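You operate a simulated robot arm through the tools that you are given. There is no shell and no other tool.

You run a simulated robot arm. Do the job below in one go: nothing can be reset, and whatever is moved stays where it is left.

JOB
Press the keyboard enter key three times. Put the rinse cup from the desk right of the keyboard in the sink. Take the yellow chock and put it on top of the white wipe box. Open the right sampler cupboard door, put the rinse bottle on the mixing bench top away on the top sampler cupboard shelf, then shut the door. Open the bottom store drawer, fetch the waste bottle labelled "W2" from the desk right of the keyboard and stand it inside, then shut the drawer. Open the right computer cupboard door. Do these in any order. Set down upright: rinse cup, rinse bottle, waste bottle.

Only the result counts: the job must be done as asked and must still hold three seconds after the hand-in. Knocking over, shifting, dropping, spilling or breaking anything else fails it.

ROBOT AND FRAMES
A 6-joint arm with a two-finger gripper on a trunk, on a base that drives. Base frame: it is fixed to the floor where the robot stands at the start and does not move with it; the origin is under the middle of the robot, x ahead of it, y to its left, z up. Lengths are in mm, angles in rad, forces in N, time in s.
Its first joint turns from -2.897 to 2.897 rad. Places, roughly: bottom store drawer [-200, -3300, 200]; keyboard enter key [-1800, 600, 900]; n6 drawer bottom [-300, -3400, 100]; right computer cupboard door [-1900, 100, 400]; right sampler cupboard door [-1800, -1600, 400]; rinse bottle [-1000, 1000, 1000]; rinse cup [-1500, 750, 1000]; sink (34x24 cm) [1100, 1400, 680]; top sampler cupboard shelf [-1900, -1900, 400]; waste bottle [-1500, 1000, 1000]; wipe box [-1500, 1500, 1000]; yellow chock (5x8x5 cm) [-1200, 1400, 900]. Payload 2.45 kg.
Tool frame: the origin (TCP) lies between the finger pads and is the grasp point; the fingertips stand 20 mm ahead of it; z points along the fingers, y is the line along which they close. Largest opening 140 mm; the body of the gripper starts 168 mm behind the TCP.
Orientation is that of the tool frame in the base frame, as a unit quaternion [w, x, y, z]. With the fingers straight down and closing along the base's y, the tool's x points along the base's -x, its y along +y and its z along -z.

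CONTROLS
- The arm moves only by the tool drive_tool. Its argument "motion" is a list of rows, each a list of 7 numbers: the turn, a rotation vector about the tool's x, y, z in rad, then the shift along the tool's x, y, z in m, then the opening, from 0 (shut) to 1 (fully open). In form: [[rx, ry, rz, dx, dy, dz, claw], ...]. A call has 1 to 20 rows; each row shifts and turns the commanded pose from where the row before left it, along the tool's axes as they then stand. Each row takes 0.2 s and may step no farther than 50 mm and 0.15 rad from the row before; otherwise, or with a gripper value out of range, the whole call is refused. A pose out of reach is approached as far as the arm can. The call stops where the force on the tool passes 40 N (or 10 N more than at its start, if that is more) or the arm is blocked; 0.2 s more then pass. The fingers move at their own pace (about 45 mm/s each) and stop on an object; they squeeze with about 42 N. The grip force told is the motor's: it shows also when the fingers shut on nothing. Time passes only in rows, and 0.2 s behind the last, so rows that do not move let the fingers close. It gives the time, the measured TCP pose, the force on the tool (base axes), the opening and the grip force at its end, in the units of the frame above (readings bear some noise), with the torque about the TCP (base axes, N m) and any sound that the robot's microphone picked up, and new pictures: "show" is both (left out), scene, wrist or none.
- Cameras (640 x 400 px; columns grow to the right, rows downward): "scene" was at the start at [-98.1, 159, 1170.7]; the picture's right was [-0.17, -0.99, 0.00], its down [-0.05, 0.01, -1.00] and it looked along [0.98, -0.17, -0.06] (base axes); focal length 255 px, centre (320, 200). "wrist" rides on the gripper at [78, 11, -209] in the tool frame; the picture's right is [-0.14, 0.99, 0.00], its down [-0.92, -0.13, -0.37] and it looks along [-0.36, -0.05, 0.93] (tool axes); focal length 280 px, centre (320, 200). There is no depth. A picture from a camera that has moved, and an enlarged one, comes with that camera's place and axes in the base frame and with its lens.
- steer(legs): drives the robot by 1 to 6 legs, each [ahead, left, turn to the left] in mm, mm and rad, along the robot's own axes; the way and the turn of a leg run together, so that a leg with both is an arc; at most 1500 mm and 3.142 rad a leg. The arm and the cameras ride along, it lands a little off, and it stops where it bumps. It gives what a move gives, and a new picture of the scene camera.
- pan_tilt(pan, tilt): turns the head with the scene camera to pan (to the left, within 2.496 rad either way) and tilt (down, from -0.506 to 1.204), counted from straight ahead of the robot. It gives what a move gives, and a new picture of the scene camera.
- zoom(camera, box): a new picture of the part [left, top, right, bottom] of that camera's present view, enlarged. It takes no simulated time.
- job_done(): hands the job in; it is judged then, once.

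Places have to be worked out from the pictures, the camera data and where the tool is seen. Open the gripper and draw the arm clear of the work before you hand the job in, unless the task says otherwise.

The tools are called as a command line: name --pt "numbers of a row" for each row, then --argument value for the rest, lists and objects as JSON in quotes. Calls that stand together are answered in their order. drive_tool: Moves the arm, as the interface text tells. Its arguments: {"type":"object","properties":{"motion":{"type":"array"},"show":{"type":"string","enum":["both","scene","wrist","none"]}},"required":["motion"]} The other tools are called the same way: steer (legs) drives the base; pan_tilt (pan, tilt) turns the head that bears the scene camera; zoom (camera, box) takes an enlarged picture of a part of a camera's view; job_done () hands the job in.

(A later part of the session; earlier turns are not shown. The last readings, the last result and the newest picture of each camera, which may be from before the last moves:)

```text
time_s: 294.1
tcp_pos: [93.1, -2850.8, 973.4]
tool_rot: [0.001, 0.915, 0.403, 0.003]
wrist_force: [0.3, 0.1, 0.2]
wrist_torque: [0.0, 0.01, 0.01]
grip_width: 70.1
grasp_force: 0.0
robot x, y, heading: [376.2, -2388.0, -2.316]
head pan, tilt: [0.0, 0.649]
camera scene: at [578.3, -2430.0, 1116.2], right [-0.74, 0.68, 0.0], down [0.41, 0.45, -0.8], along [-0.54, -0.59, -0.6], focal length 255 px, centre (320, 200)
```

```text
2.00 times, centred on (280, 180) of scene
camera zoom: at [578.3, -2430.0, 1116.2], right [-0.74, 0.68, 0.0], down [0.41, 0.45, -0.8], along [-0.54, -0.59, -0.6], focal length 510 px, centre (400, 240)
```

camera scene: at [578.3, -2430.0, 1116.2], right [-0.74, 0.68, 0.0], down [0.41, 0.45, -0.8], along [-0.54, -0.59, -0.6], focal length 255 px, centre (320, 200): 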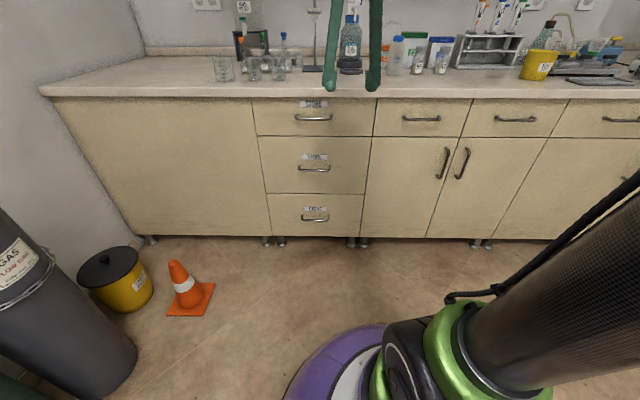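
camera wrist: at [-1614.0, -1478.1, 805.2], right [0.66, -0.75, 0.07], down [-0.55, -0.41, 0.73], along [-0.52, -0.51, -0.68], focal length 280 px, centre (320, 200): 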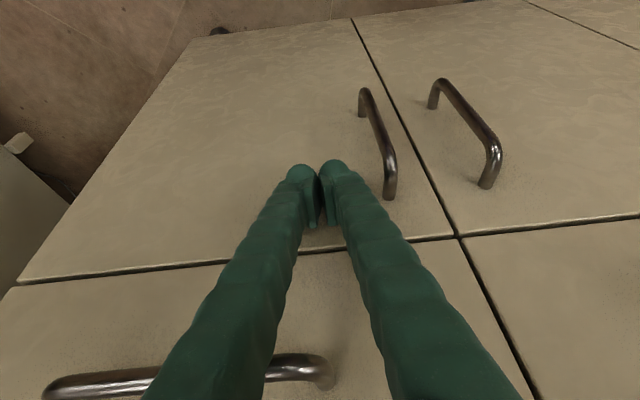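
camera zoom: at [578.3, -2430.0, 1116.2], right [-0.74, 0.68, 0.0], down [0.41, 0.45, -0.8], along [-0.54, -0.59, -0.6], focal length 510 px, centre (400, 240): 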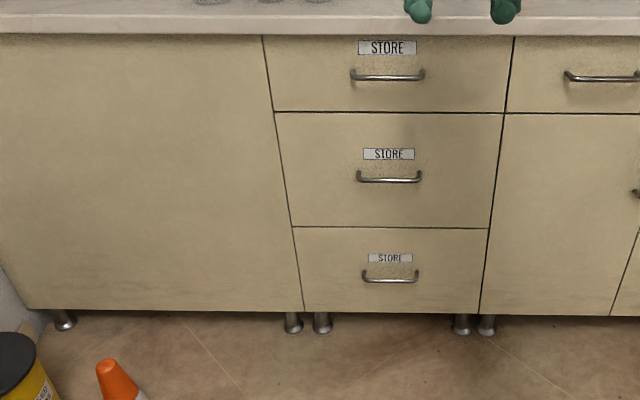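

The STORE drawers are in view: the bottom handle is at b≈-2097, z≈287, and the bottom drawer spans z≈140–420. I drive 200 mm left and 95 mm ahead to line up.

steer --legs '[[95, 200, 0]]'

pan_tilt --pan -0.15 --tilt 0.8

```text
time_s: 295.8
tcp_pos: [177.2, -3057.9, 974.3]
tool_rot: [0.002, 0.915, 0.403, 0.003]
wrist_force: [-1.4, 0.1, 0.0]
wrist_torque: [-0.02, -0.01, 0.03]
grip_width: 70.1
grasp_force: 0.0
robot x, y, heading: [463.7, -2591.0, -2.316]
head pan, tilt: [0.0, 0.649]
camera scene: at [664.4, -2638.9, 1116.2], right [-0.74, 0.68, 0.0], down [0.41, 0.44, -0.8], along [-0.54, -0.59, -0.6], focal length 255 px, centre (320, 200)
```

scene: 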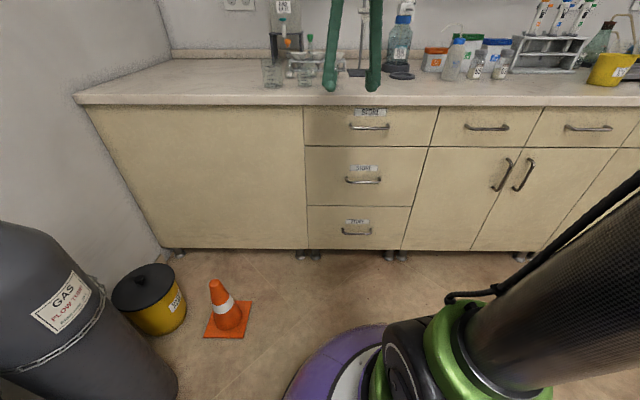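

```text
time_s: 296.5
tcp_pos: [177.3, -3058.6, 974.3]
tool_rot: [0.001, 0.915, 0.403, 0.002]
wrist_force: [-0.6, 0.2, 0.3]
wrist_torque: [0.01, -0.01, 0.02]
grip_width: 69.8
grasp_force: 0.1
robot x, y, heading: [462.2, -2600.0, -2.319]
head pan, tilt: [-0.15, 0.799]
camera scene: at [660.3, -2625.6, 1103.6], right [-0.63, 0.78, 0.0], down [0.56, 0.45, -0.7], along [-0.54, -0.44, -0.72], focal length 255 px, centre (320, 200)
```

scene: 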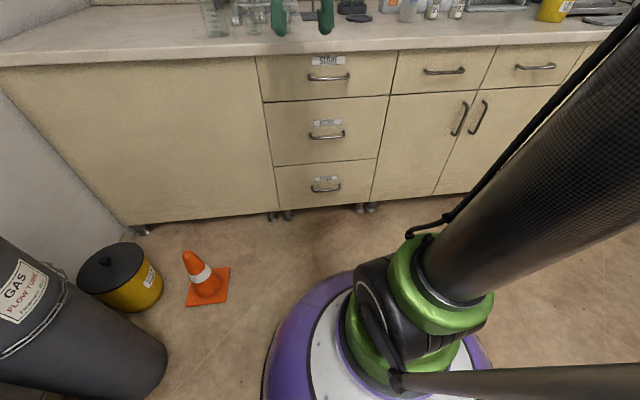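

Lined up. The handles sit one above another, so I need the tool tilted back with the fingers closing across the bar: I shift right, roll the tool 90° and tilt it 0.45 rad.

drive_tool --pt "0 0 0 0 -0.034 0 0.4" --pt "0 0 0 0 -0.034 0 0.3" --pt "0 0 0 0 -0.034 0 0.3" --pt "0 0 0.1428 0 0 0 0.3" --pt "0 0 0.1428 0 0 0 0.3" --pt "0 0 0.1428 0 0 0 0.3" --pt "0 0 0.1428 0 0 0 0.3" --pt "0 0 0.1428 0 0 0 0.3" --pt "0 0 0.1428 0 0 0 0.3" --pt "0 0 0.1428 0 0 0 0.3" --pt "0 0 0.1428 0 0 0 0.3" --pt "0 0 0.1428 0 0 0 0.3" --pt "0 0 0.1428 0 0 0 0.3" --pt "0 0 0.1428 0 0 0 0.3" --pt "-0.15 0 0 0 0 0 0.3" --pt "-0.15 0 0 0 0 0 0.3" --pt "-0.15 0 0 0 0 0 0.3" --pt "0 0 0 0 0 0 0.3" --show "none"

drive_tool --pt "0 0 0 0 -0.0174 0.036 0.3" --pt "0 0 0 0 -0.0174 0.036 0.3" --pt "0 0 0 0 -0.0174 0.036 0.3" --pt "0 0 0 0 -0.0174 0.036 0.3" --pt "0 0 0 0 -0.0174 0.036 0.3" --pt "0 0 0 0 -0.0174 0.036 0.3" --pt "0 0 0 0 -0.0174 0.036 0.3" --pt "0 0 0 0 -0.0174 0.036 0.3" --pt "0 0 0 0 -0.0174 0.036 0.3" --pt "0 0 0 0 -0.0174 0.036 0.3" --pt "0 0 0 0 0 0 0.3" --show "both"

```text
time_s: 300.3
tcp_pos: [101.5, -2989.7, 973.8]
tool_rot: [0.208, 0.909, -0.354, -0.078]
wrist_force: [0.0, -0.5, 0.3]
wrist_torque: [-0.01, -0.02, -0.01]
grip_width: 42.0
grasp_force: 0.1
robot x, y, heading: [462.5, -2595.2, -2.322]
head pan, tilt: [-0.15, 0.799]
```

```text
time_s: 302.7
tcp_pos: [106.7, -2988.1, 573.8]
tool_rot: [0.207, 0.909, -0.354, -0.078]
wrist_force: [0.9, -0.2, 0.0]
wrist_torque: [0.02, 0.01, 0.02]
grip_width: 42.1
grasp_force: 0.0
robot x, y, heading: [463.3, -2601.1, -2.318]
head pan, tilt: [-0.15, 0.799]
camera scene: at [660.3, -2625.5, 1103.6], right [-0.63, 0.78, 0.0], down [0.56, 0.45, -0.7], along [-0.54, -0.44, -0.72], focal length 255 px, centre (320, 200)
camera wrist: at [216.2, -2980.4, 767.4], right [-0.71, -0.56, 0.43], down [-0.49, 0.83, 0.27], along [-0.51, -0.02, -0.86], focal length 280 px, centre (320, 200)
```

scene: 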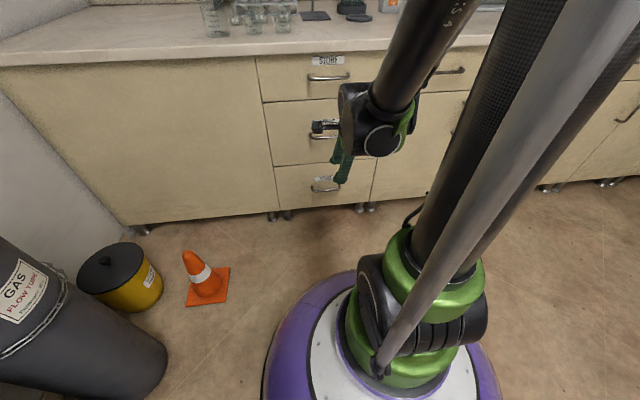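
wrist: 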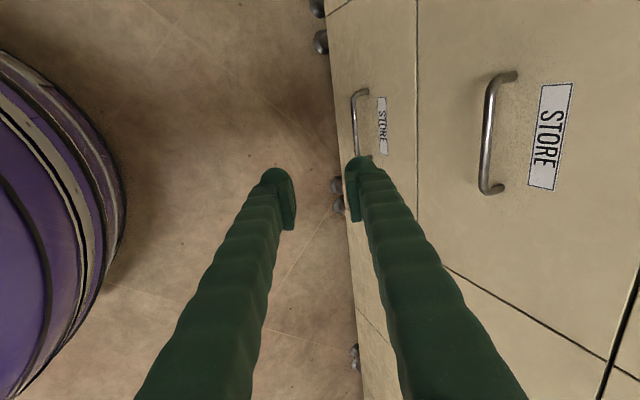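

The bottom handle bar is at about a=-2340, z≈295, b≈-2113. I move the gripper to a point 70 mm before it along the tool axis and look again.

drive_tool --pt "0 0 0 0.0012 0.0107 0.0393 0.3" --pt "0 0 0 0.0012 0.0107 0.0393 0.3" --pt "0 0 0 0.0012 0.0107 0.0393 0.3" --pt "0 0 0 0.0012 0.0107 0.0393 0.3" --pt "0 0 0 0.0012 0.0107 0.0393 0.3" --pt "0 0 0 0.0012 0.0107 0.0393 0.3" --pt "0 0 0 0 0 0 0.3"

```text
time_s: 304.3
tcp_pos: [-7.9, -3126.8, 418.5]
tool_rot: [0.204, 0.909, -0.355, -0.077]
wrist_force: [0.0, -0.6, 0.3]
wrist_torque: [0.0, 0.02, -0.02]
grip_width: 42.0
grasp_force: 0.0
out of reach, approached as far as the arm can: row 4, 5, 6
robot x, y, heading: [465.2, -2596.6, -2.318]
head pan, tilt: [-0.15, 0.799]
camera scene: at [660.2, -2625.6, 1103.6], right [-0.63, 0.78, 0.0], down [0.56, 0.45, -0.7], along [-0.54, -0.44, -0.72], focal length 255 px, centre (320, 200)
camera wrist: at [102.0, -3119.5, 612.5], right [-0.71, -0.57, 0.42], down [-0.5, 0.82, 0.27], along [-0.5, -0.02, -0.86], focal length 280 px, centre (320, 200)
```

scene: 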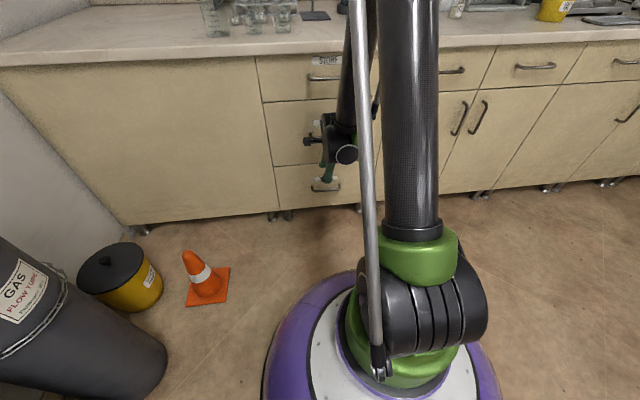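
wrist: 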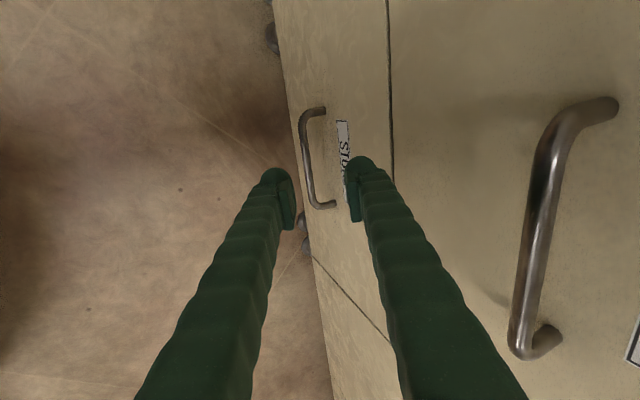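

The arm's reach limit stops me at z≈418, so the base must stand closer. I draw the tool back 260 mm and drive the base 235 mm ahead.

drive_tool --pt "0 0 0 0 -0.0391 -0.0187 0.3" --pt "0 0 0 0 -0.0391 -0.0187 0.3" --pt "0 0 0 0 -0.0391 -0.0187 0.3" --pt "0 0 0 0 -0.0391 -0.0187 0.3" --pt "0 0 0 0 -0.0391 -0.0187 0.3" --pt "0 0 0 0 -0.0391 -0.0187 0.3" --pt "0 0 0 0 0 0 0.3" --show "none"

steer --legs '[[235, 0, 0]]'

drive_tool --pt "0 0 0 0 0 0 0.3" --show "wrist"

```text
time_s: 305.9
tcp_pos: [145.5, -2963.4, 511.4]
tool_rot: [0.206, 0.909, -0.354, -0.077]
wrist_force: [0.7, 0.5, 0.2]
wrist_torque: [0.01, -0.03, 0.01]
grip_width: 42.0
grasp_force: 0.0
out of reach, approached as far as the arm can: row 1, 2, 3, 4, 5, 6
robot x, y, heading: [464.3, -2593.6, -2.32]
head pan, tilt: [-0.15, 0.799]
```

```text
time_s: 307.6
tcp_pos: [-13.5, -3137.6, 510.6]
tool_rot: [0.207, 0.909, -0.353, -0.077]
wrist_force: [0.0, -0.7, -0.1]
wrist_torque: [0.0, 0.01, -0.01]
grip_width: 42.3
grasp_force: 0.1
robot x, y, heading: [307.4, -2769.3, -2.317]
head pan, tilt: [-0.15, 0.799]
camera scene: at [500.9, -2798.4, 1103.6], right [-0.63, 0.78, 0.0], down [0.56, 0.45, -0.7], along [-0.54, -0.44, -0.72], focal length 255 px, centre (320, 200)
```

scene: 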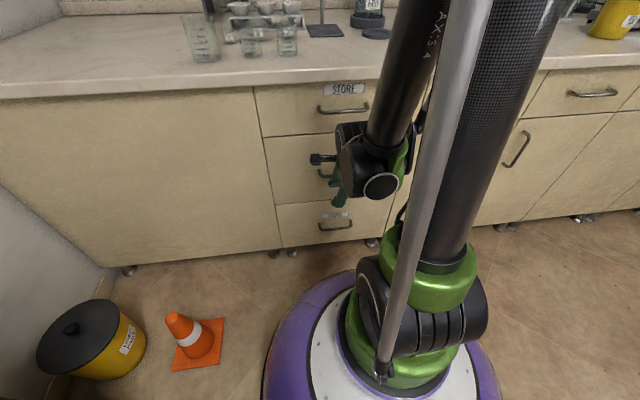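

```text
time_s: 308.0
tcp_pos: [-14.6, -3138.1, 511.4]
tool_rot: [0.207, 0.909, -0.353, -0.078]
wrist_force: [0.3, 0.3, -0.5]
wrist_torque: [-0.03, 0.03, 0.0]
grip_width: 41.9
grasp_force: 0.0
robot x, y, heading: [303.8, -2771.1, -2.319]
head pan, tilt: [-0.15, 0.799]
camera wrist: at [95.9, -3128.8, 704.4], right [-0.71, -0.57, 0.43], down [-0.5, 0.82, 0.27], along [-0.5, -0.02, -0.86], focal length 280 px, centre (320, 200)
```

wrist: 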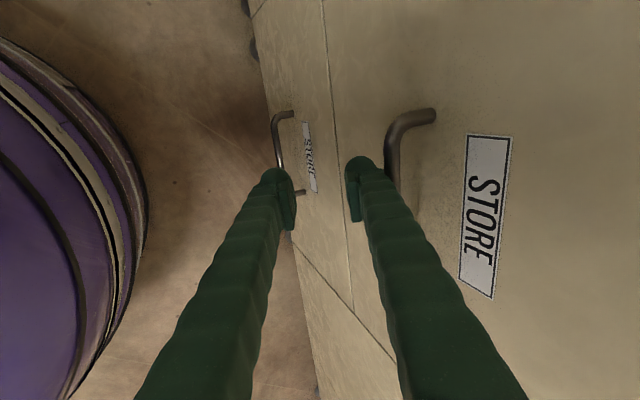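

Mapping the limits shows the arm can go low only when reaching far out (≥ 860 mm for this handle). So I back the base off about 360 mm instead.

steer --legs '[[-355, 0, 0]]'

```text
time_s: 310.3
tcp_pos: [227.0, -2874.0, 510.8]
tool_rot: [0.207, 0.909, -0.353, -0.078]
wrist_force: [0.3, -0.2, 0.2]
wrist_torque: [-0.01, 0.01, -0.05]
grip_width: 42.0
grasp_force: 0.1
robot x, y, heading: [547.2, -2507.0, -2.316]
head pan, tilt: [-0.15, 0.799]
camera scene: at [741.7, -2536.6, 1103.6], right [-0.63, 0.78, 0.0], down [0.56, 0.45, -0.7], along [-0.54, -0.44, -0.72], focal length 255 px, centre (320, 200)
```

scene: 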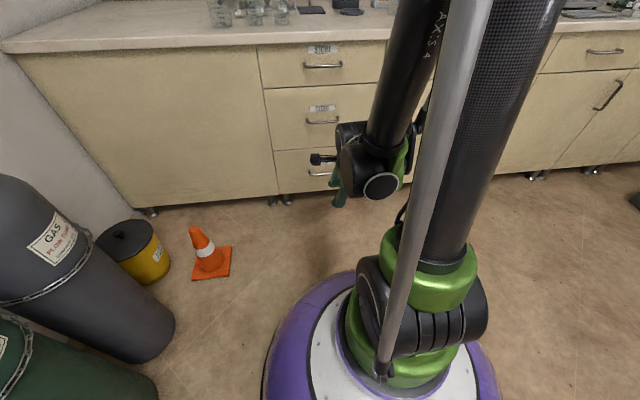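

Now the handle is 870 mm ahead. I extend toward it: first ahead, then down to the pre-grasp point.

drive_tool --pt "0 0 0 0 0.0376 0.0179 0.3" --pt "0 0 0 0 0.0376 0.0179 0.3" --pt "0 0 0 0 0.0376 0.0179 0.3" --pt "0 0 0 0 0.0376 0.0179 0.3" --pt "0 0 0 0 0.0376 0.0179 0.3" --pt "0 0 0 0 0.0376 0.0179 0.3" --pt "0 0 0 0 0.0376 0.0179 0.3" --pt "0 0 0 0 -0.003 0.041 0.3" --pt "0 0 0 0 -0.003 0.041 0.3" --pt "0 0 0 0 -0.003 0.041 0.3" --pt "0 0 0 0 -0.003 0.035 0.3" --pt "0 0 0 0 0 0 0.3"

```text
time_s: 312.9
tcp_pos: [-10.3, -3132.0, 364.3]
tool_rot: [0.208, 0.909, -0.353, -0.078]
wrist_force: [-0.3, 0.5, 0.9]
wrist_torque: [0.04, 0.0, -0.01]
grip_width: 41.8
grasp_force: 0.1
robot x, y, heading: [547.1, -2507.4, -2.314]
head pan, tilt: [-0.15, 0.799]
camera scene: at [741.5, -2536.7, 1103.6], right [-0.63, 0.78, 0.0], down [0.56, 0.45, -0.7], along [-0.54, -0.44, -0.72], focal length 255 px, centre (320, 200)
camera wrist: at [100.8, -3125.1, 557.3], right [-0.71, -0.57, 0.43], down [-0.5, 0.82, 0.27], along [-0.5, -0.02, -0.86], focal length 280 px, centre (320, 200)
```

scene: 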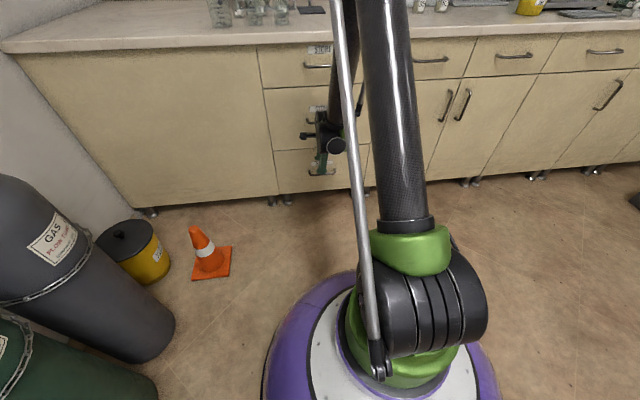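
wrist: 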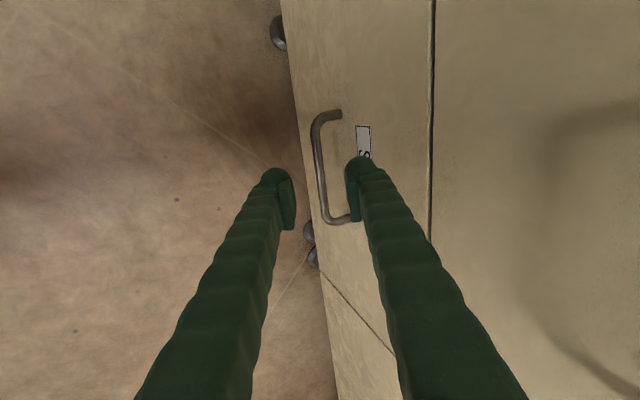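

The bar lies right on the tool axis, ~73 mm ahead. I narrow the opening to 26 mm, advance 58 mm along the axis and close on the bar.

drive_tool --pt "0 0 0 0 0 0 0.186" --pt "0 0 0 0 0 0.015 0.186" --pt "0 0 0 0 0 0.015 0.186" --pt "0 0 0 0 0 0.015 0.186" --pt "0 0 0 0 0 0.013 0.186" --pt "0 0 0 0 0 0 0.186" --show "wrist"

```text
time_s: 314.3
tcp_pos: [-23.2, -3152.8, 310.9]
tool_rot: [0.206, 0.909, -0.353, -0.078]
wrist_force: [-0.1, -0.9, 1.0]
wrist_torque: [0.0, 0.04, 0.02]
grip_width: 25.9
grasp_force: 0.1
robot x, y, heading: [544.2, -2507.6, -2.312]
head pan, tilt: [-0.15, 0.799]
camera wrist: at [85.7, -3143.6, 504.2], right [-0.71, -0.57, 0.43], down [-0.5, 0.82, 0.27], along [-0.5, -0.02, -0.86], focal length 280 px, centre (320, 200)
```

wrist: 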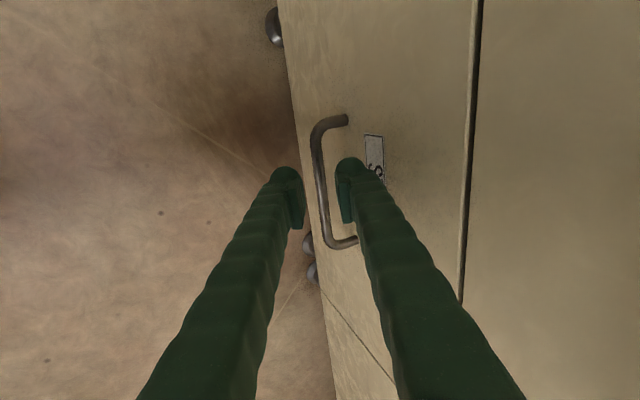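

No contact; I zoom to check whether the bar is really between the finger pads.

zoom --camera "wrist" --box '[260, 90, 420, 270]'

zoom --camera "scene" --box '[270, 90, 370, 200]'

```text
2.22 times, centred on (340, 180) of wrist
camera zoom: at [85.7, -3143.6, 504.2], right [-0.71, -0.57, 0.43], down [-0.5, 0.82, 0.27], along [-0.5, -0.02, -0.86], focal length 623 px, centre (276, 244)
```

zoom: 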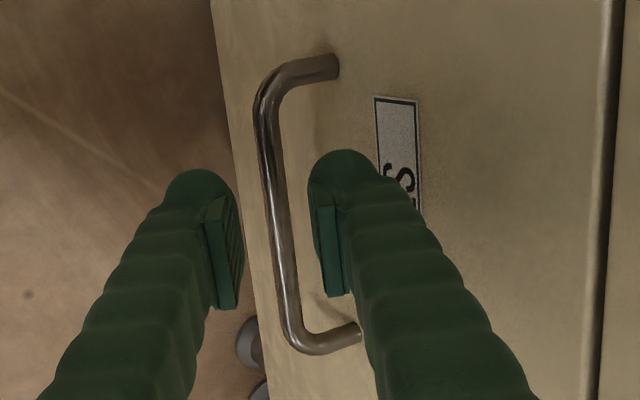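

```text
3.64 times, centred on (320, 145) of scene
camera zoom: at [741.5, -2536.7, 1103.6], right [-0.63, 0.78, 0.0], down [0.56, 0.45, -0.7], along [-0.54, -0.44, -0.72], focal length 927 px, centre (320, 400)
```

zoom: 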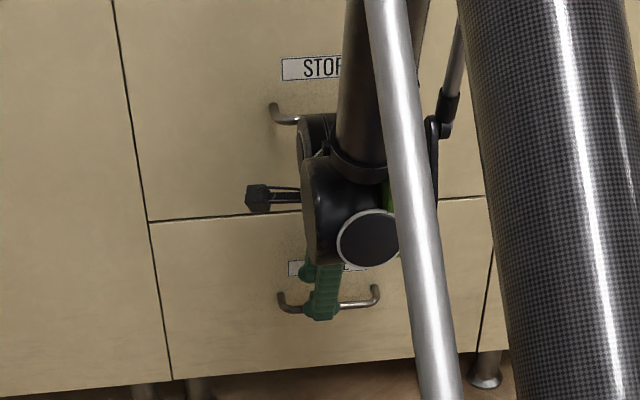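

Triangulating both cameras puts the bar at a≈-2353, z≈264 — still 50 mm ahead along the axis. I advance another 38 mm and then close.

drive_tool --pt "0 0 0 0 0 0.012 0.186" --pt "0 0 0 0 0 0.012 0.186" --pt "0 0 0 0 0 0.009 0.186" --pt "0 0 0 0 0 0.006 0.186" --pt "0 0 0 0 0 0 0.186" --show "wrist"

zoom --camera "wrist" --box '[260, 90, 420, 270]'

```text
time_s: 315.5
tcp_pos: [-34.5, -3163.3, 275.6]
tool_rot: [0.207, 0.909, -0.354, -0.078]
wrist_force: [0.2, 0.0, 1.0]
wrist_torque: [0.0, 0.02, 0.0]
grip_width: 26.2
grasp_force: 0.1
robot x, y, heading: [548.7, -2505.3, -2.316]
head pan, tilt: [-0.15, 0.799]
camera wrist: at [74.9, -3155.8, 468.4], right [-0.71, -0.57, 0.43], down [-0.5, 0.82, 0.27], along [-0.5, -0.02, -0.86], focal length 280 px, centre (320, 200)
```

wrist: 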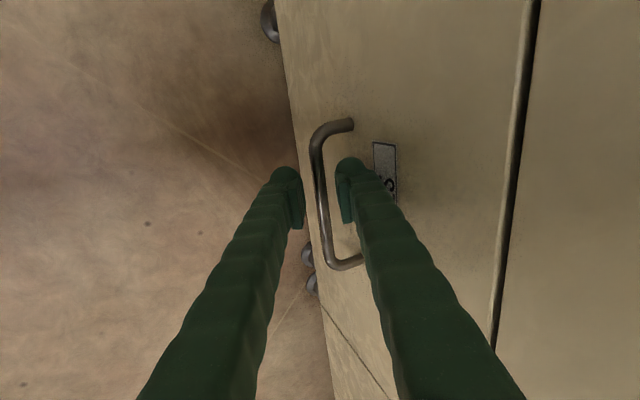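

```text
2.22 times, centred on (340, 180) of wrist
camera zoom: at [74.9, -3155.8, 468.4], right [-0.71, -0.57, 0.43], down [-0.5, 0.82, 0.27], along [-0.5, -0.02, -0.86], focal length 623 px, centre (276, 244)
```

zoom: 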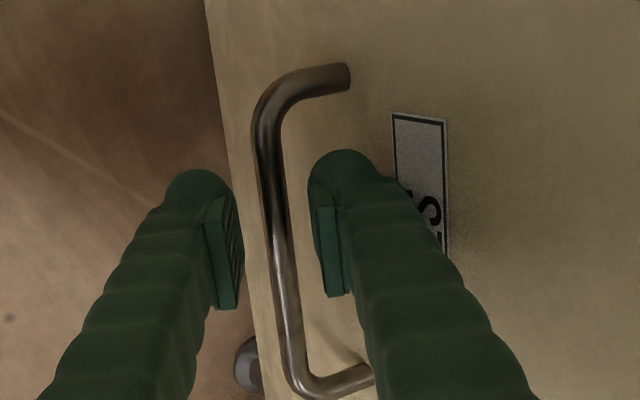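

The bar is now between the pads. I close the gripper on it.

drive_tool --pt "0 0 0 0 0 0 0.05" --pt "0 0 0 0 0 0 0" --pt "0 0 0 0 0 0 0" --pt "0 0 0 0 0 0 0" --pt "0 0 0 0 0 0 0" --show "wrist"

```text
time_s: 316.7
tcp_pos: [-35.4, -3164.1, 274.5]
tool_rot: [0.207, 0.909, -0.353, -0.077]
wrist_force: [-0.1, -0.4, 0.2]
wrist_torque: [-0.03, 0.02, -0.02]
grip_width: 0.0
grasp_force: 29.5
robot x, y, heading: [543.4, -2505.9, -2.316]
head pan, tilt: [-0.15, 0.799]
camera wrist: at [74.9, -3155.9, 468.5], right [-0.71, -0.57, 0.43], down [-0.5, 0.82, 0.27], along [-0.5, -0.02, -0.86], focal length 280 px, centre (320, 200)
```

wrist: 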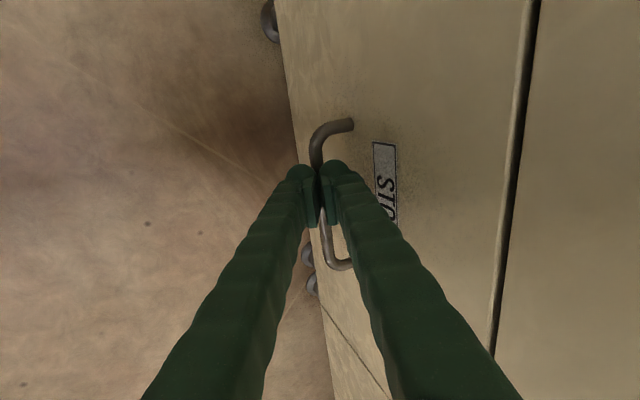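

The fingers shut on nothing; the bar is still beyond the tips. I reopen, advance 20 mm more and close again.

drive_tool --pt "0 0 0 0 0 0 0.19" --pt "0 0 0 0 0 0 0.19" --pt "0 0 0 0 0 0 0.19" --pt "0 0 0 0 0 0.008 0.19" --pt "0 0 0 0 0 0.007 0.19" --pt "0 0 0 0 0 0.006 0.19" --pt "0 0 0 0 0 0 0.19" --show "wrist"

zoom --camera "wrist" --box '[260, 90, 420, 270]'

```text
time_s: 318.3
tcp_pos: [-41.5, -3169.5, 257.7]
tool_rot: [0.207, 0.909, -0.353, -0.077]
wrist_force: [6.8, 6.5, 4.1]
wrist_torque: [-0.14, 0.26, -0.1]
grip_width: 23.0
grasp_force: 0.0
robot x, y, heading: [543.8, -2506.5, -2.316]
head pan, tilt: [-0.15, 0.799]
camera wrist: at [67.7, -3161.8, 450.0], right [-0.71, -0.57, 0.43], down [-0.5, 0.82, 0.27], along [-0.5, -0.02, -0.86], focal length 280 px, centre (320, 200)
```

wrist: 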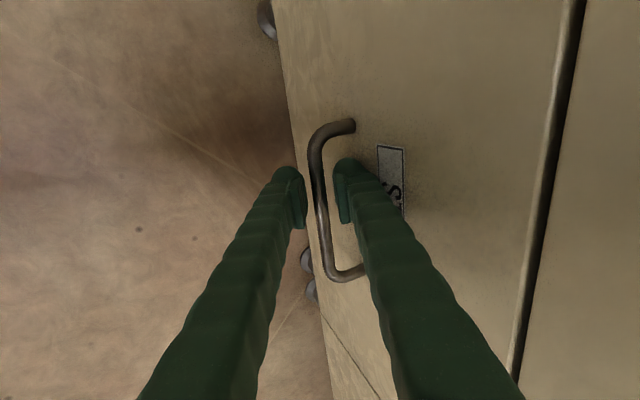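

```text
2.22 times, centred on (340, 180) of wrist
camera zoom: at [67.7, -3161.8, 450.0], right [-0.71, -0.57, 0.43], down [-0.5, 0.82, 0.27], along [-0.5, -0.02, -0.86], focal length 623 px, centre (276, 244)
```

zoom: 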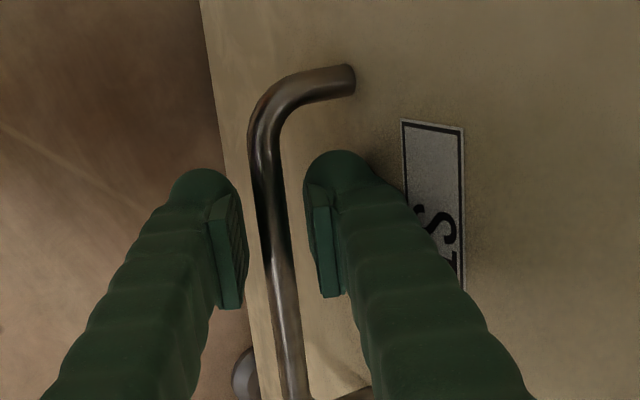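

The front finger just touches the drawer face, so the bar must be between the pads. I close.

drive_tool --pt "0 0 0 0 -0.002 0 0.1" --pt "0 0 0 0 0 0 0" --pt "0 0 0 0 0 0 0" --pt "0 0 0 0 0 0 0" --pt "0 0 0 0 0 0 0" --show "wrist"

```text
time_s: 319.5
tcp_pos: [-41.4, -3169.3, 255.7]
tool_rot: [0.207, 0.909, -0.353, -0.078]
wrist_force: [-2.4, -3.2, 0.3]
wrist_torque: [-0.3, -0.29, -0.83]
grip_width: 8.3
grasp_force: 35.6
robot x, y, heading: [544.9, -2505.8, -2.315]
head pan, tilt: [-0.15, 0.799]
camera wrist: at [68.5, -3160.7, 448.9], right [-0.71, -0.57, 0.43], down [-0.5, 0.82, 0.27], along [-0.5, -0.02, -0.86], focal length 280 px, centre (320, 200)
```

wrist: 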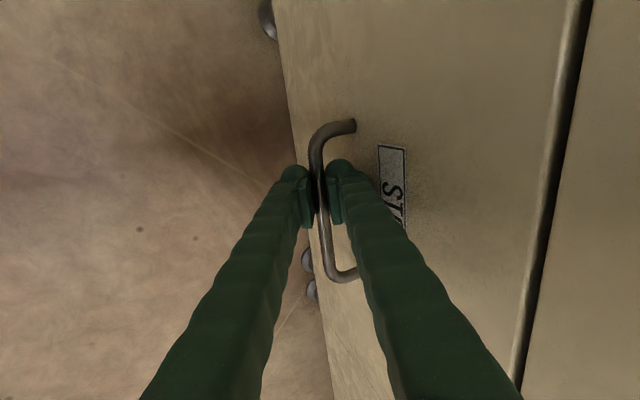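

The bar is held (8.3 mm) with a finger hooked behind it. I pull the drawer open by driving the base straight back, first 120 mm as a check.

steer --legs '[[-120, 0, 0]]'

```text
time_s: 320.8
tcp_pos: [40.3, -3081.0, 256.2]
tool_rot: [0.207, 0.909, -0.353, -0.076]
wrist_force: [13.5, -14.7, -8.5]
wrist_torque: [-0.35, -0.43, -0.74]
grip_width: 8.1
grasp_force: 35.4
robot x, y, heading: [629.6, -2420.4, -2.316]
head pan, tilt: [-0.15, 0.799]
camera scene: at [823.0, -2448.4, 1103.6], right [-0.63, 0.78, 0.0], down [0.56, 0.45, -0.7], along [-0.54, -0.44, -0.72], focal length 255 px, centre (320, 200)
```

scene: 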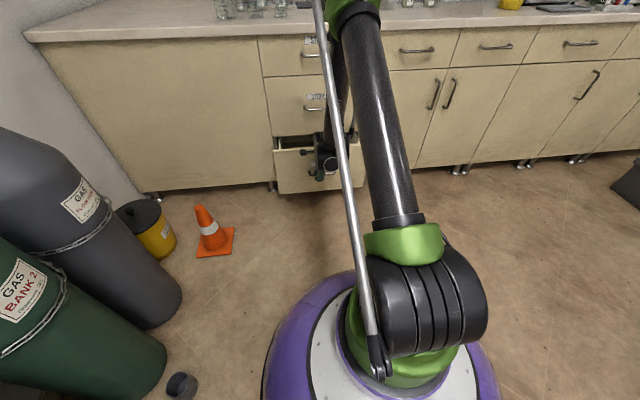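

The drawer is sliding open. I continue back another 210 mm.

steer --legs '[[-210, 0, 0]]'

drive_tool --pt "0 0 0 0 0 0 0" --show "wrist"

```text
time_s: 322.4
tcp_pos: [184.6, -2930.3, 254.1]
tool_rot: [0.207, 0.91, -0.351, -0.076]
wrist_force: [16.1, -15.8, -11.6]
wrist_torque: [-0.4, -0.41, -0.74]
grip_width: 7.9
grasp_force: 36.5
robot x, y, heading: [766.9, -2265.0, -2.313]
head pan, tilt: [-0.15, 0.799]
camera scene: at [963.8, -2294.6, 1103.6], right [-0.63, 0.78, 0.0], down [0.56, 0.45, -0.7], along [-0.54, -0.44, -0.72], focal length 255 px, centre (320, 200)
```

scene: 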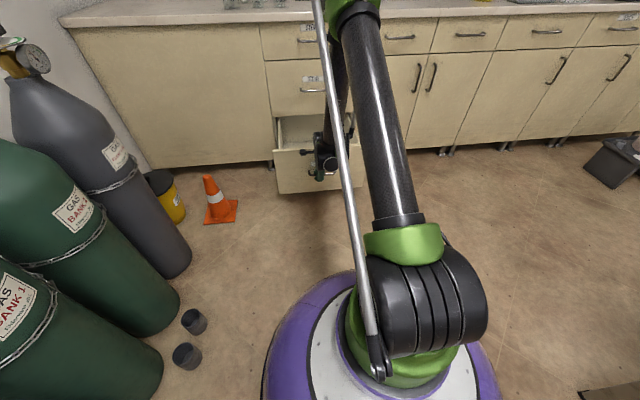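

```text
time_s: 322.8
tcp_pos: [184.7, -2929.9, 254.4]
tool_rot: [0.207, 0.91, -0.351, -0.076]
wrist_force: [1.2, -1.3, -8.1]
wrist_torque: [-0.29, -0.26, -0.8]
grip_width: 7.9
grasp_force: 36.0
robot x, y, heading: [764.9, -2263.1, -2.312]
head pan, tilt: [-0.15, 0.799]
camera wrist: at [294.0, -2921.4, 448.6], right [-0.7, -0.57, 0.42], down [-0.5, 0.82, 0.27], along [-0.5, -0.02, -0.86], focal length 280 px, centre (320, 200)
```

wrist: 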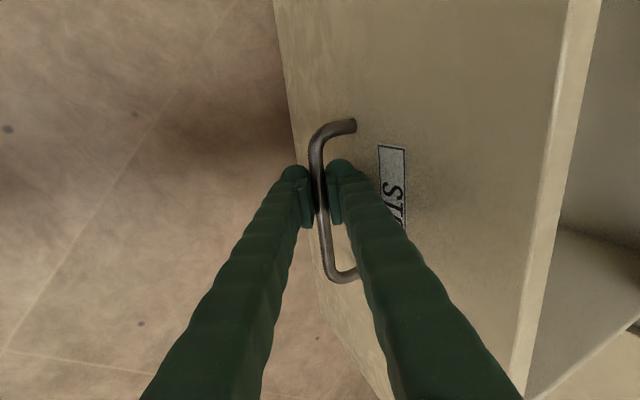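

The drawer is open by 329 mm. I release the handle and back the gripper out along its axis, then up.

drive_tool --pt "0 0 0 0 0 0 0.12" --pt "0 0 0 0 0 0 0.19" --pt "0 0 0 0 0 0 0.19" --pt "0 0 0 0 0 -0.02 0.19" --pt "0 0 0 0 0 -0.03 0.19" --pt "0 0 0 0 0 -0.03 0.19" --pt "0 0 0 0 0.008 -0.0429 0.19" --pt "0 0 0 0 0.0174 -0.036 0.19" --pt "0 0 0 0 0.0174 -0.036 0.19" --pt "0 0 0 0 0.0174 -0.036 0.19" --pt "0 0 0 0 0.0174 -0.036 0.19" --pt "0 0 0 0 0.0174 -0.036 0.19" --pt "0 0 0 0 0.0174 -0.036 0.19" --pt "0 0 0 0 0 0 0.19"

```text
time_s: 325.8
tcp_pos: [212.8, -2897.2, 610.7]
tool_rot: [0.207, 0.91, -0.351, -0.076]
wrist_force: [-1.2, -0.5, 0.1]
wrist_torque: [-0.03, 0.01, -0.01]
grip_width: 26.7
grasp_force: 0.1
robot x, y, heading: [765.7, -2265.3, -2.315]
head pan, tilt: [-0.15, 0.799]
camera scene: at [964.0, -2294.1, 1103.6], right [-0.63, 0.78, 0.0], down [0.56, 0.45, -0.7], along [-0.54, -0.44, -0.72], focal length 255 px, centre (320, 200)
camera wrist: at [322.2, -2888.4, 804.2], right [-0.7, -0.57, 0.43], down [-0.5, 0.82, 0.27], along [-0.5, -0.02, -0.86], focal length 280 px, centre (320, 200)
```

scene: 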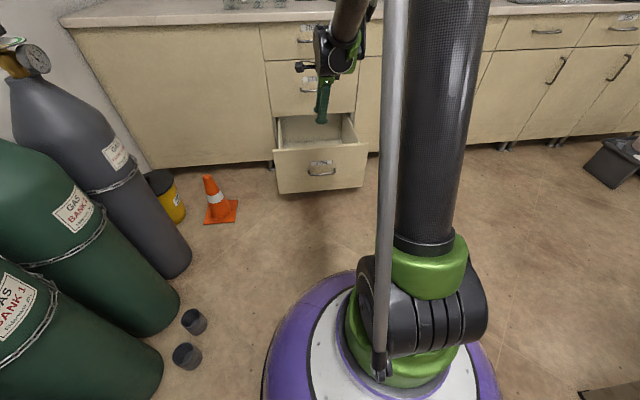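
wrist: 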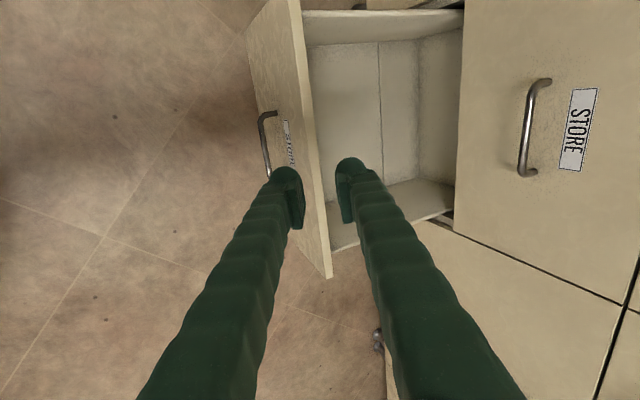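

The drawer is open and empty. I straighten the tool to pointing down, raise it, and drive back toward the desk for bottle W2.

drive_tool --pt "0 0 0 0 0.0174 -0.036 0.3" --pt "0 0 0 0 0.0174 -0.036 0.4" --pt "0 0 0 0 0.0174 -0.036 0.4" --pt "0 0 0 0 0.0174 -0.036 0.4" --pt "0 0 0 0 0.0174 -0.036 0.4" --pt "0.15 0 0 0 0 0 0.4" --pt "0.15 0 0 0 0 0 0.4" --pt "0.15 0 0 0 0 0 0.4" --pt "0 0 -0.1428 0 -0.03 -0.02 0.4" --pt "0 0 -0.1428 0 0 -0.04 0.4" --pt "0 0 -0.1428 0 0 -0.04 0.4" --pt "0 0 -0.1428 0 0 -0.04 0.4" --pt "0 0 -0.1428 0 0 -0.04 0.4" --pt "0 0 -0.1428 0 0 -0.04 0.4" --pt "0 0 -0.1428 0 0 -0.04 0.4" --pt "0 0 -0.1428 0 0 0 0.4" --pt "0 0 -0.1428 0 0 0 0.4" --pt "0 0 -0.1428 0 0 0 0.4" --pt "0 0 -0.1428 0 0 0 0.4" --show "none"

drive_tool --pt "0 0 0 0.04 0 0 0.5" --pt "0 0 0 0.04 0 0 0.6" --pt "0 0 0 0.04 0 0 0.8" --pt "0 0 0 0.04 0 0 1" --pt "0 0 0 0 0 0 1" --show "none"

steer --legs '[[360, 0, 0], [0, -1400, 0], [0, -400, 0], [0, 0, -1.572]]'

```text
time_s: 329.8
tcp_pos: [229.2, -2872.5, 1069.8]
tool_rot: [0.002, 0.914, 0.406, 0.004]
wrist_force: [0.5, -1.1, 0.0]
wrist_torque: [-0.01, 0.02, -0.03]
grip_width: 55.8
grasp_force: 0.1
robot x, y, heading: [770.0, -2267.1, -2.313]
head pan, tilt: [-0.15, 0.799]
```

```text
time_s: 331.0
tcp_pos: [334.8, -2752.3, 1069.4]
tool_rot: [0.002, 0.914, 0.405, 0.003]
wrist_force: [0.6, 0.7, 0.2]
wrist_torque: [-0.01, -0.01, -0.03]
grip_width: 140.0
grasp_force: 0.0
robot x, y, heading: [768.9, -2262.5, -2.315]
head pan, tilt: [-0.15, 0.799]
```

```text
time_s: 345.7
tcp_pos: [-1284.1, -910.0, 1070.1]
tool_rot: [0.004, 0.932, -0.362, 0.001]
wrist_force: [0.6, -0.6, 0.1]
wrist_torque: [0.0, -0.03, -0.03]
grip_width: 140.3
grasp_force: 0.1
robot x, y, heading: [-802.2, -1341.4, 2.394]
head pan, tilt: [-0.15, 0.799]
camera scene: at [-826.4, -1539.6, 1103.6], right [0.78, 0.63, 0.0], down [0.45, -0.56, -0.7], along [-0.44, 0.54, -0.72], focal length 255 px, centre (320, 200)
```

scene: 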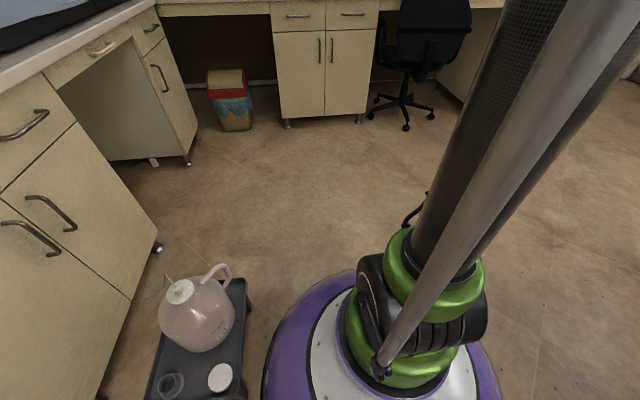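

The robot is past the stool with heading toward the desk. I drive diagonally to the desk's front area.

steer --legs '[[450, -665, 0], [450, -665, 0.003]]'

pan_tilt --pan 0.2 --tilt 0.35

```text
time_s: 353.9
tcp_pos: [-1056.7, 673.2, 1071.0]
tool_rot: [0.004, 0.934, -0.357, 0.001]
wrist_force: [-0.4, 0.0, -0.4]
wrist_torque: [0.02, 0.02, 0.0]
grip_width: 140.0
grasp_force: 0.0
robot x, y, heading: [-567.9, 240.9, 2.408]
head pan, tilt: [-0.15, 0.799]
camera scene: at [-593.0, 47.4, 1103.6], right [0.77, 0.63, 0.0], down [0.45, -0.55, -0.7], along [-0.44, 0.54, -0.72], focal length 255 px, centre (320, 200)
```

scene: 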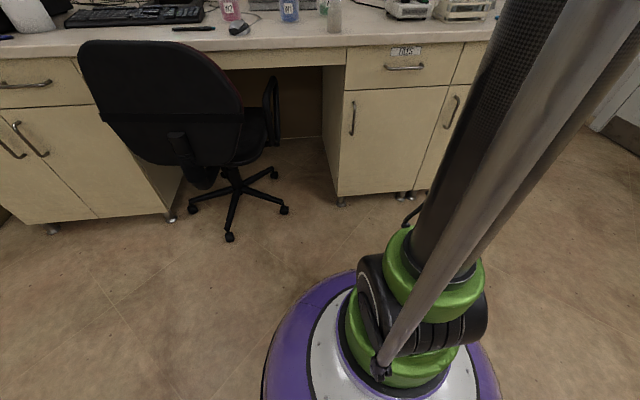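

```text
time_s: 354.8
tcp_pos: [-1058.6, 672.3, 1069.7]
tool_rot: [0.004, 0.934, -0.357, 0.002]
wrist_force: [0.3, 0.2, 1.2]
wrist_torque: [0.0, 0.02, 0.0]
grip_width: 140.1
grasp_force: 0.1
robot x, y, heading: [-570.5, 244.8, 2.404]
head pan, tilt: [0.201, 0.351]
camera scene: at [-622.0, 32.4, 1143.2], right [0.51, 0.86, 0.0], down [0.3, -0.18, -0.94], along [-0.81, 0.48, -0.34], focal length 255 px, centre (320, 200)
```

scene: 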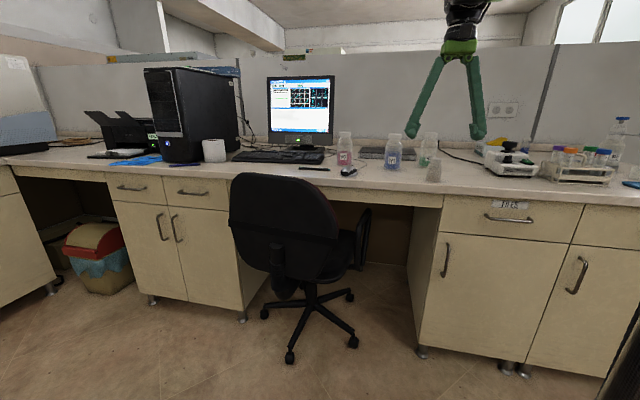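

I raise the tool to clear the bottle tops, then drive ahead to the desk.

drive_tool --pt "0 0 0 0 0 -0.035 1" --pt "0 0 0 0 0 -0.035 1" --pt "0 0 0 0 0 -0.035 1" --pt "0 0 0 0 0 0 1" --show "none"

steer --legs '[[485, 0, -0.008]]'

drive_tool --pt "0 0 0 0 0.04 0 1" --pt "0 0 0 0 0.04 0 1" --pt "0 0 0 0 0.04 0 1" --pt "0 0 0 0 0.04 0 1" --pt "0 0 0 0 0.04 0 1" --pt "0 0 0 0 0 0 1" --show "both"

```text
time_s: 355.8
tcp_pos: [-1057.7, 671.9, 1174.2]
tool_rot: [0.004, 0.934, -0.356, 0.001]
wrist_force: [0.8, 0.7, 0.1]
wrist_torque: [-0.02, 0.0, 0.02]
grip_width: 140.0
grasp_force: 0.1
robot x, y, heading: [-569.6, 242.7, 2.404]
head pan, tilt: [0.201, 0.351]
```

```text
time_s: 358.7
tcp_pos: [-1414.2, 999.5, 1173.7]
tool_rot: [0.003, 0.933, -0.359, 0.001]
wrist_force: [0.1, -0.3, -0.1]
wrist_torque: [-0.03, -0.02, 0.01]
grip_width: 139.9
grasp_force: 0.0
robot x, y, heading: [-924.2, 569.8, 2.403]
head pan, tilt: [0.201, 0.351]
camera scene: at [-980.4, 356.6, 1143.2], right [0.51, 0.86, 0.0], down [0.3, -0.18, -0.94], along [-0.81, 0.48, -0.34], focal length 255 px, centre (320, 200)
```

scene: 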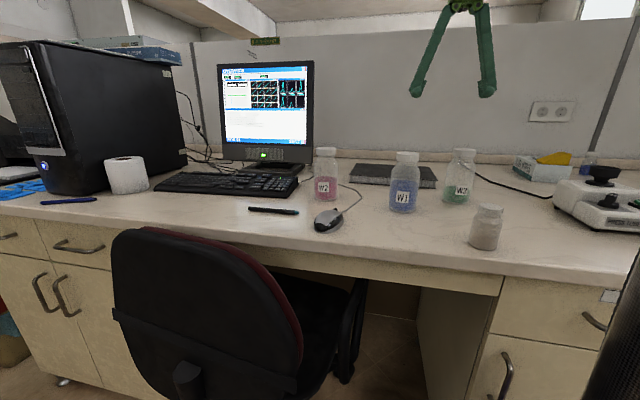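

```text
time_s: 360.1
tcp_pos: [-1548.4, 849.5, 1174.4]
tool_rot: [0.004, 0.933, -0.359, 0.001]
wrist_force: [0.3, -0.3, 1.6]
wrist_torque: [-0.03, 0.04, -0.01]
grip_width: 139.7
grasp_force: 0.1
robot x, y, heading: [-924.4, 566.4, 2.402]
head pan, tilt: [0.201, 0.351]
camera scene: at [-980.4, 356.5, 1143.2], right [0.51, 0.86, 0.0], down [0.3, -0.18, -0.94], along [-0.81, 0.48, -0.34], focal length 255 px, centre (320, 200)
camera wrist: at [-1497.7, 792.0, 1383.4], right [-0.77, -0.64, 0.01], down [-0.6, 0.72, 0.36], along [-0.24, 0.27, -0.93], focal length 280 px, centre (320, 200)
```

scene: 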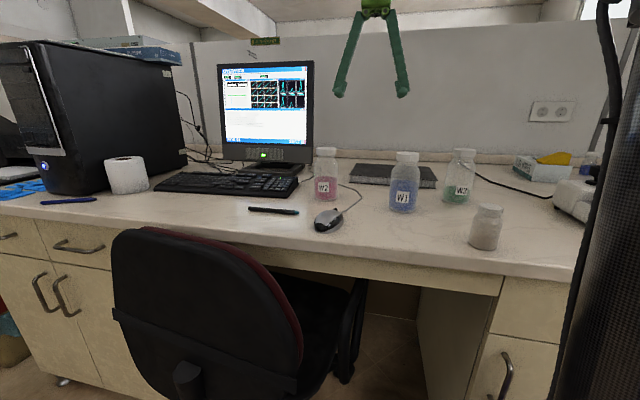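
wrist: 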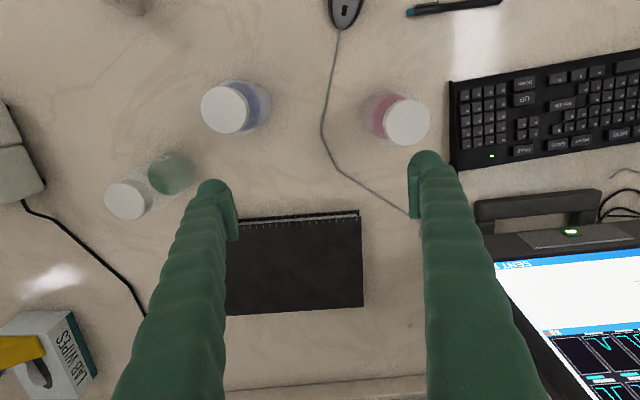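

W2 (pink) is 30 mm back and 108 mm left of the TCP, with ~75 mm gap to the keyboard. I set the opening to 112 mm and move above it.

drive_tool --pt "0 0 0 0.01 0.036 0 0.8" --pt "0 0 0 0.01 0.036 0 0.8" --pt "0 0 0 0.0095 0.0365 0 0.8" --pt "0 0 0 0 0 0 0.8" --show "wrist"

zoom --camera "wrist" --box '[220, 60, 420, 240]'

```text
time_s: 361.1
tcp_pos: [-1599.5, 748.9, 1178.2]
tool_rot: [0.004, 0.933, -0.359, 0.001]
wrist_force: [-1.2, -0.2, -0.3]
wrist_torque: [-0.04, 0.02, 0.0]
grip_width: 111.8
grasp_force: 0.0
robot x, y, heading: [-926.2, 564.5, 2.411]
head pan, tilt: [0.201, 0.351]
camera wrist: at [-1548.2, 691.3, 1386.8], right [-0.77, -0.64, 0.01], down [-0.6, 0.72, 0.36], along [-0.24, 0.27, -0.93], focal length 280 px, centre (320, 200)
```

wrist: 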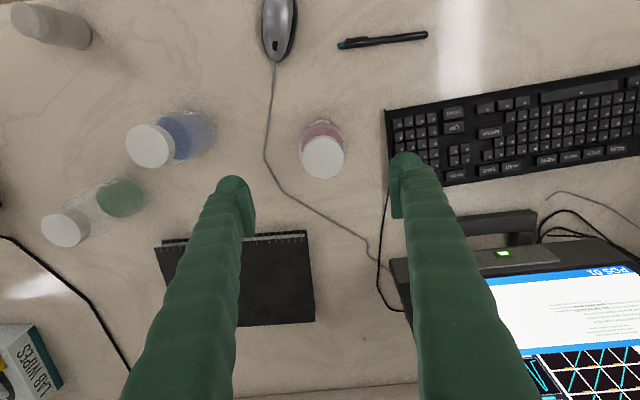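

```text
2.22 times, centred on (320, 150) of wrist
camera zoom: at [-1548.2, 691.3, 1386.8], right [-0.77, -0.64, 0.01], down [-0.6, 0.72, 0.36], along [-0.24, 0.27, -0.93], focal length 623 px, centre (320, 311)
```

zoom: 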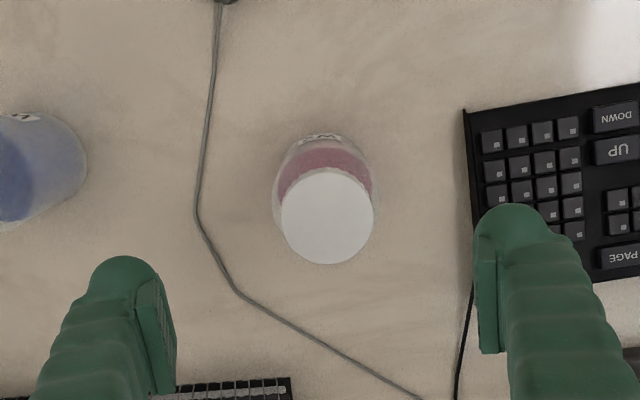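

W2's cap is within 4 mm of the TCP axis. I fine-tune and descend to about 85 mm above the desk, around the bottle's body.

drive_tool --pt "0 0 0 -0.002 0.004 0.03 0.8" --pt "0 0 0 0 0 0.04 0.8" --pt "0 0 0 0 0 0.03 0.8" --pt "0 0 0 0 0 0 0.8" --show "wrist"

```text
time_s: 362.1
tcp_pos: [-1602.8, 747.2, 1078.4]
tool_rot: [0.004, 0.933, -0.359, 0.0]
wrist_force: [0.5, 0.0, 0.1]
wrist_torque: [-0.02, -0.01, -0.02]
grip_width: 111.9
grasp_force: 0.1
robot x, y, heading: [-927.4, 566.9, 2.401]
head pan, tilt: [0.201, 0.351]
camera wrist: at [-1551.8, 689.8, 1286.9], right [-0.77, -0.64, 0.01], down [-0.6, 0.72, 0.36], along [-0.24, 0.27, -0.93], focal length 280 px, centre (320, 200)
```

wrist: 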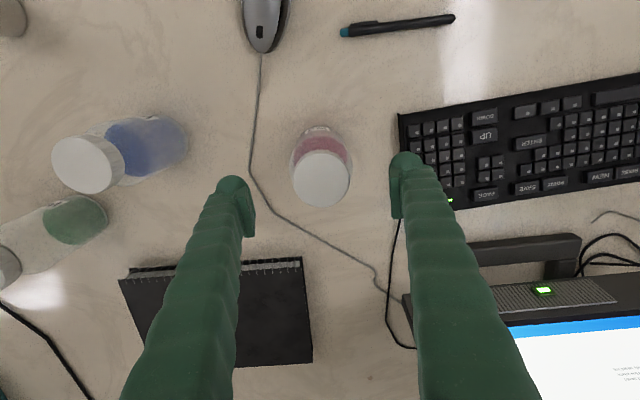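

Centred. I descend to the grip height and close.

drive_tool --pt "0 0 0 0 0 0.035 0.8" --pt "0 0 0 0 0 0.035 0.8" --pt "0 0 0 0 0 0.03 0.8" --pt "0 0 0 0 0 0.02 0.8" --pt "0 0 0 0 0 0 0.8" --show "wrist"

```text
time_s: 363.3
tcp_pos: [-1603.4, 745.0, 957.9]
tool_rot: [0.005, 0.933, -0.359, 0.002]
wrist_force: [0.2, -0.4, 0.2]
wrist_torque: [-0.02, 0.01, 0.03]
grip_width: 112.1
grasp_force: 0.0
robot x, y, heading: [-924.7, 564.3, 2.404]
head pan, tilt: [0.201, 0.351]
camera wrist: at [-1552.6, 688.1, 1166.2], right [-0.77, -0.64, 0.01], down [-0.6, 0.72, 0.36], along [-0.24, 0.27, -0.93], focal length 280 px, centre (320, 200)
```

wrist: 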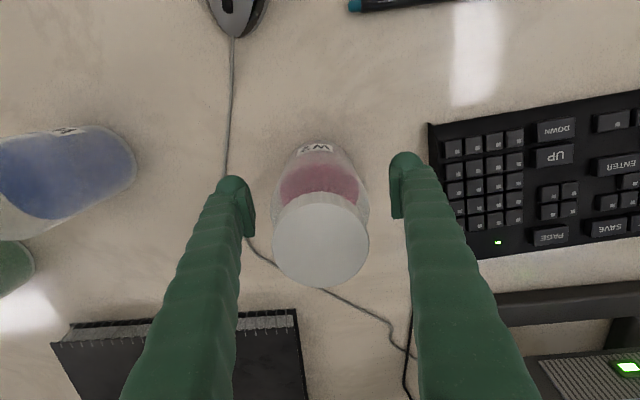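

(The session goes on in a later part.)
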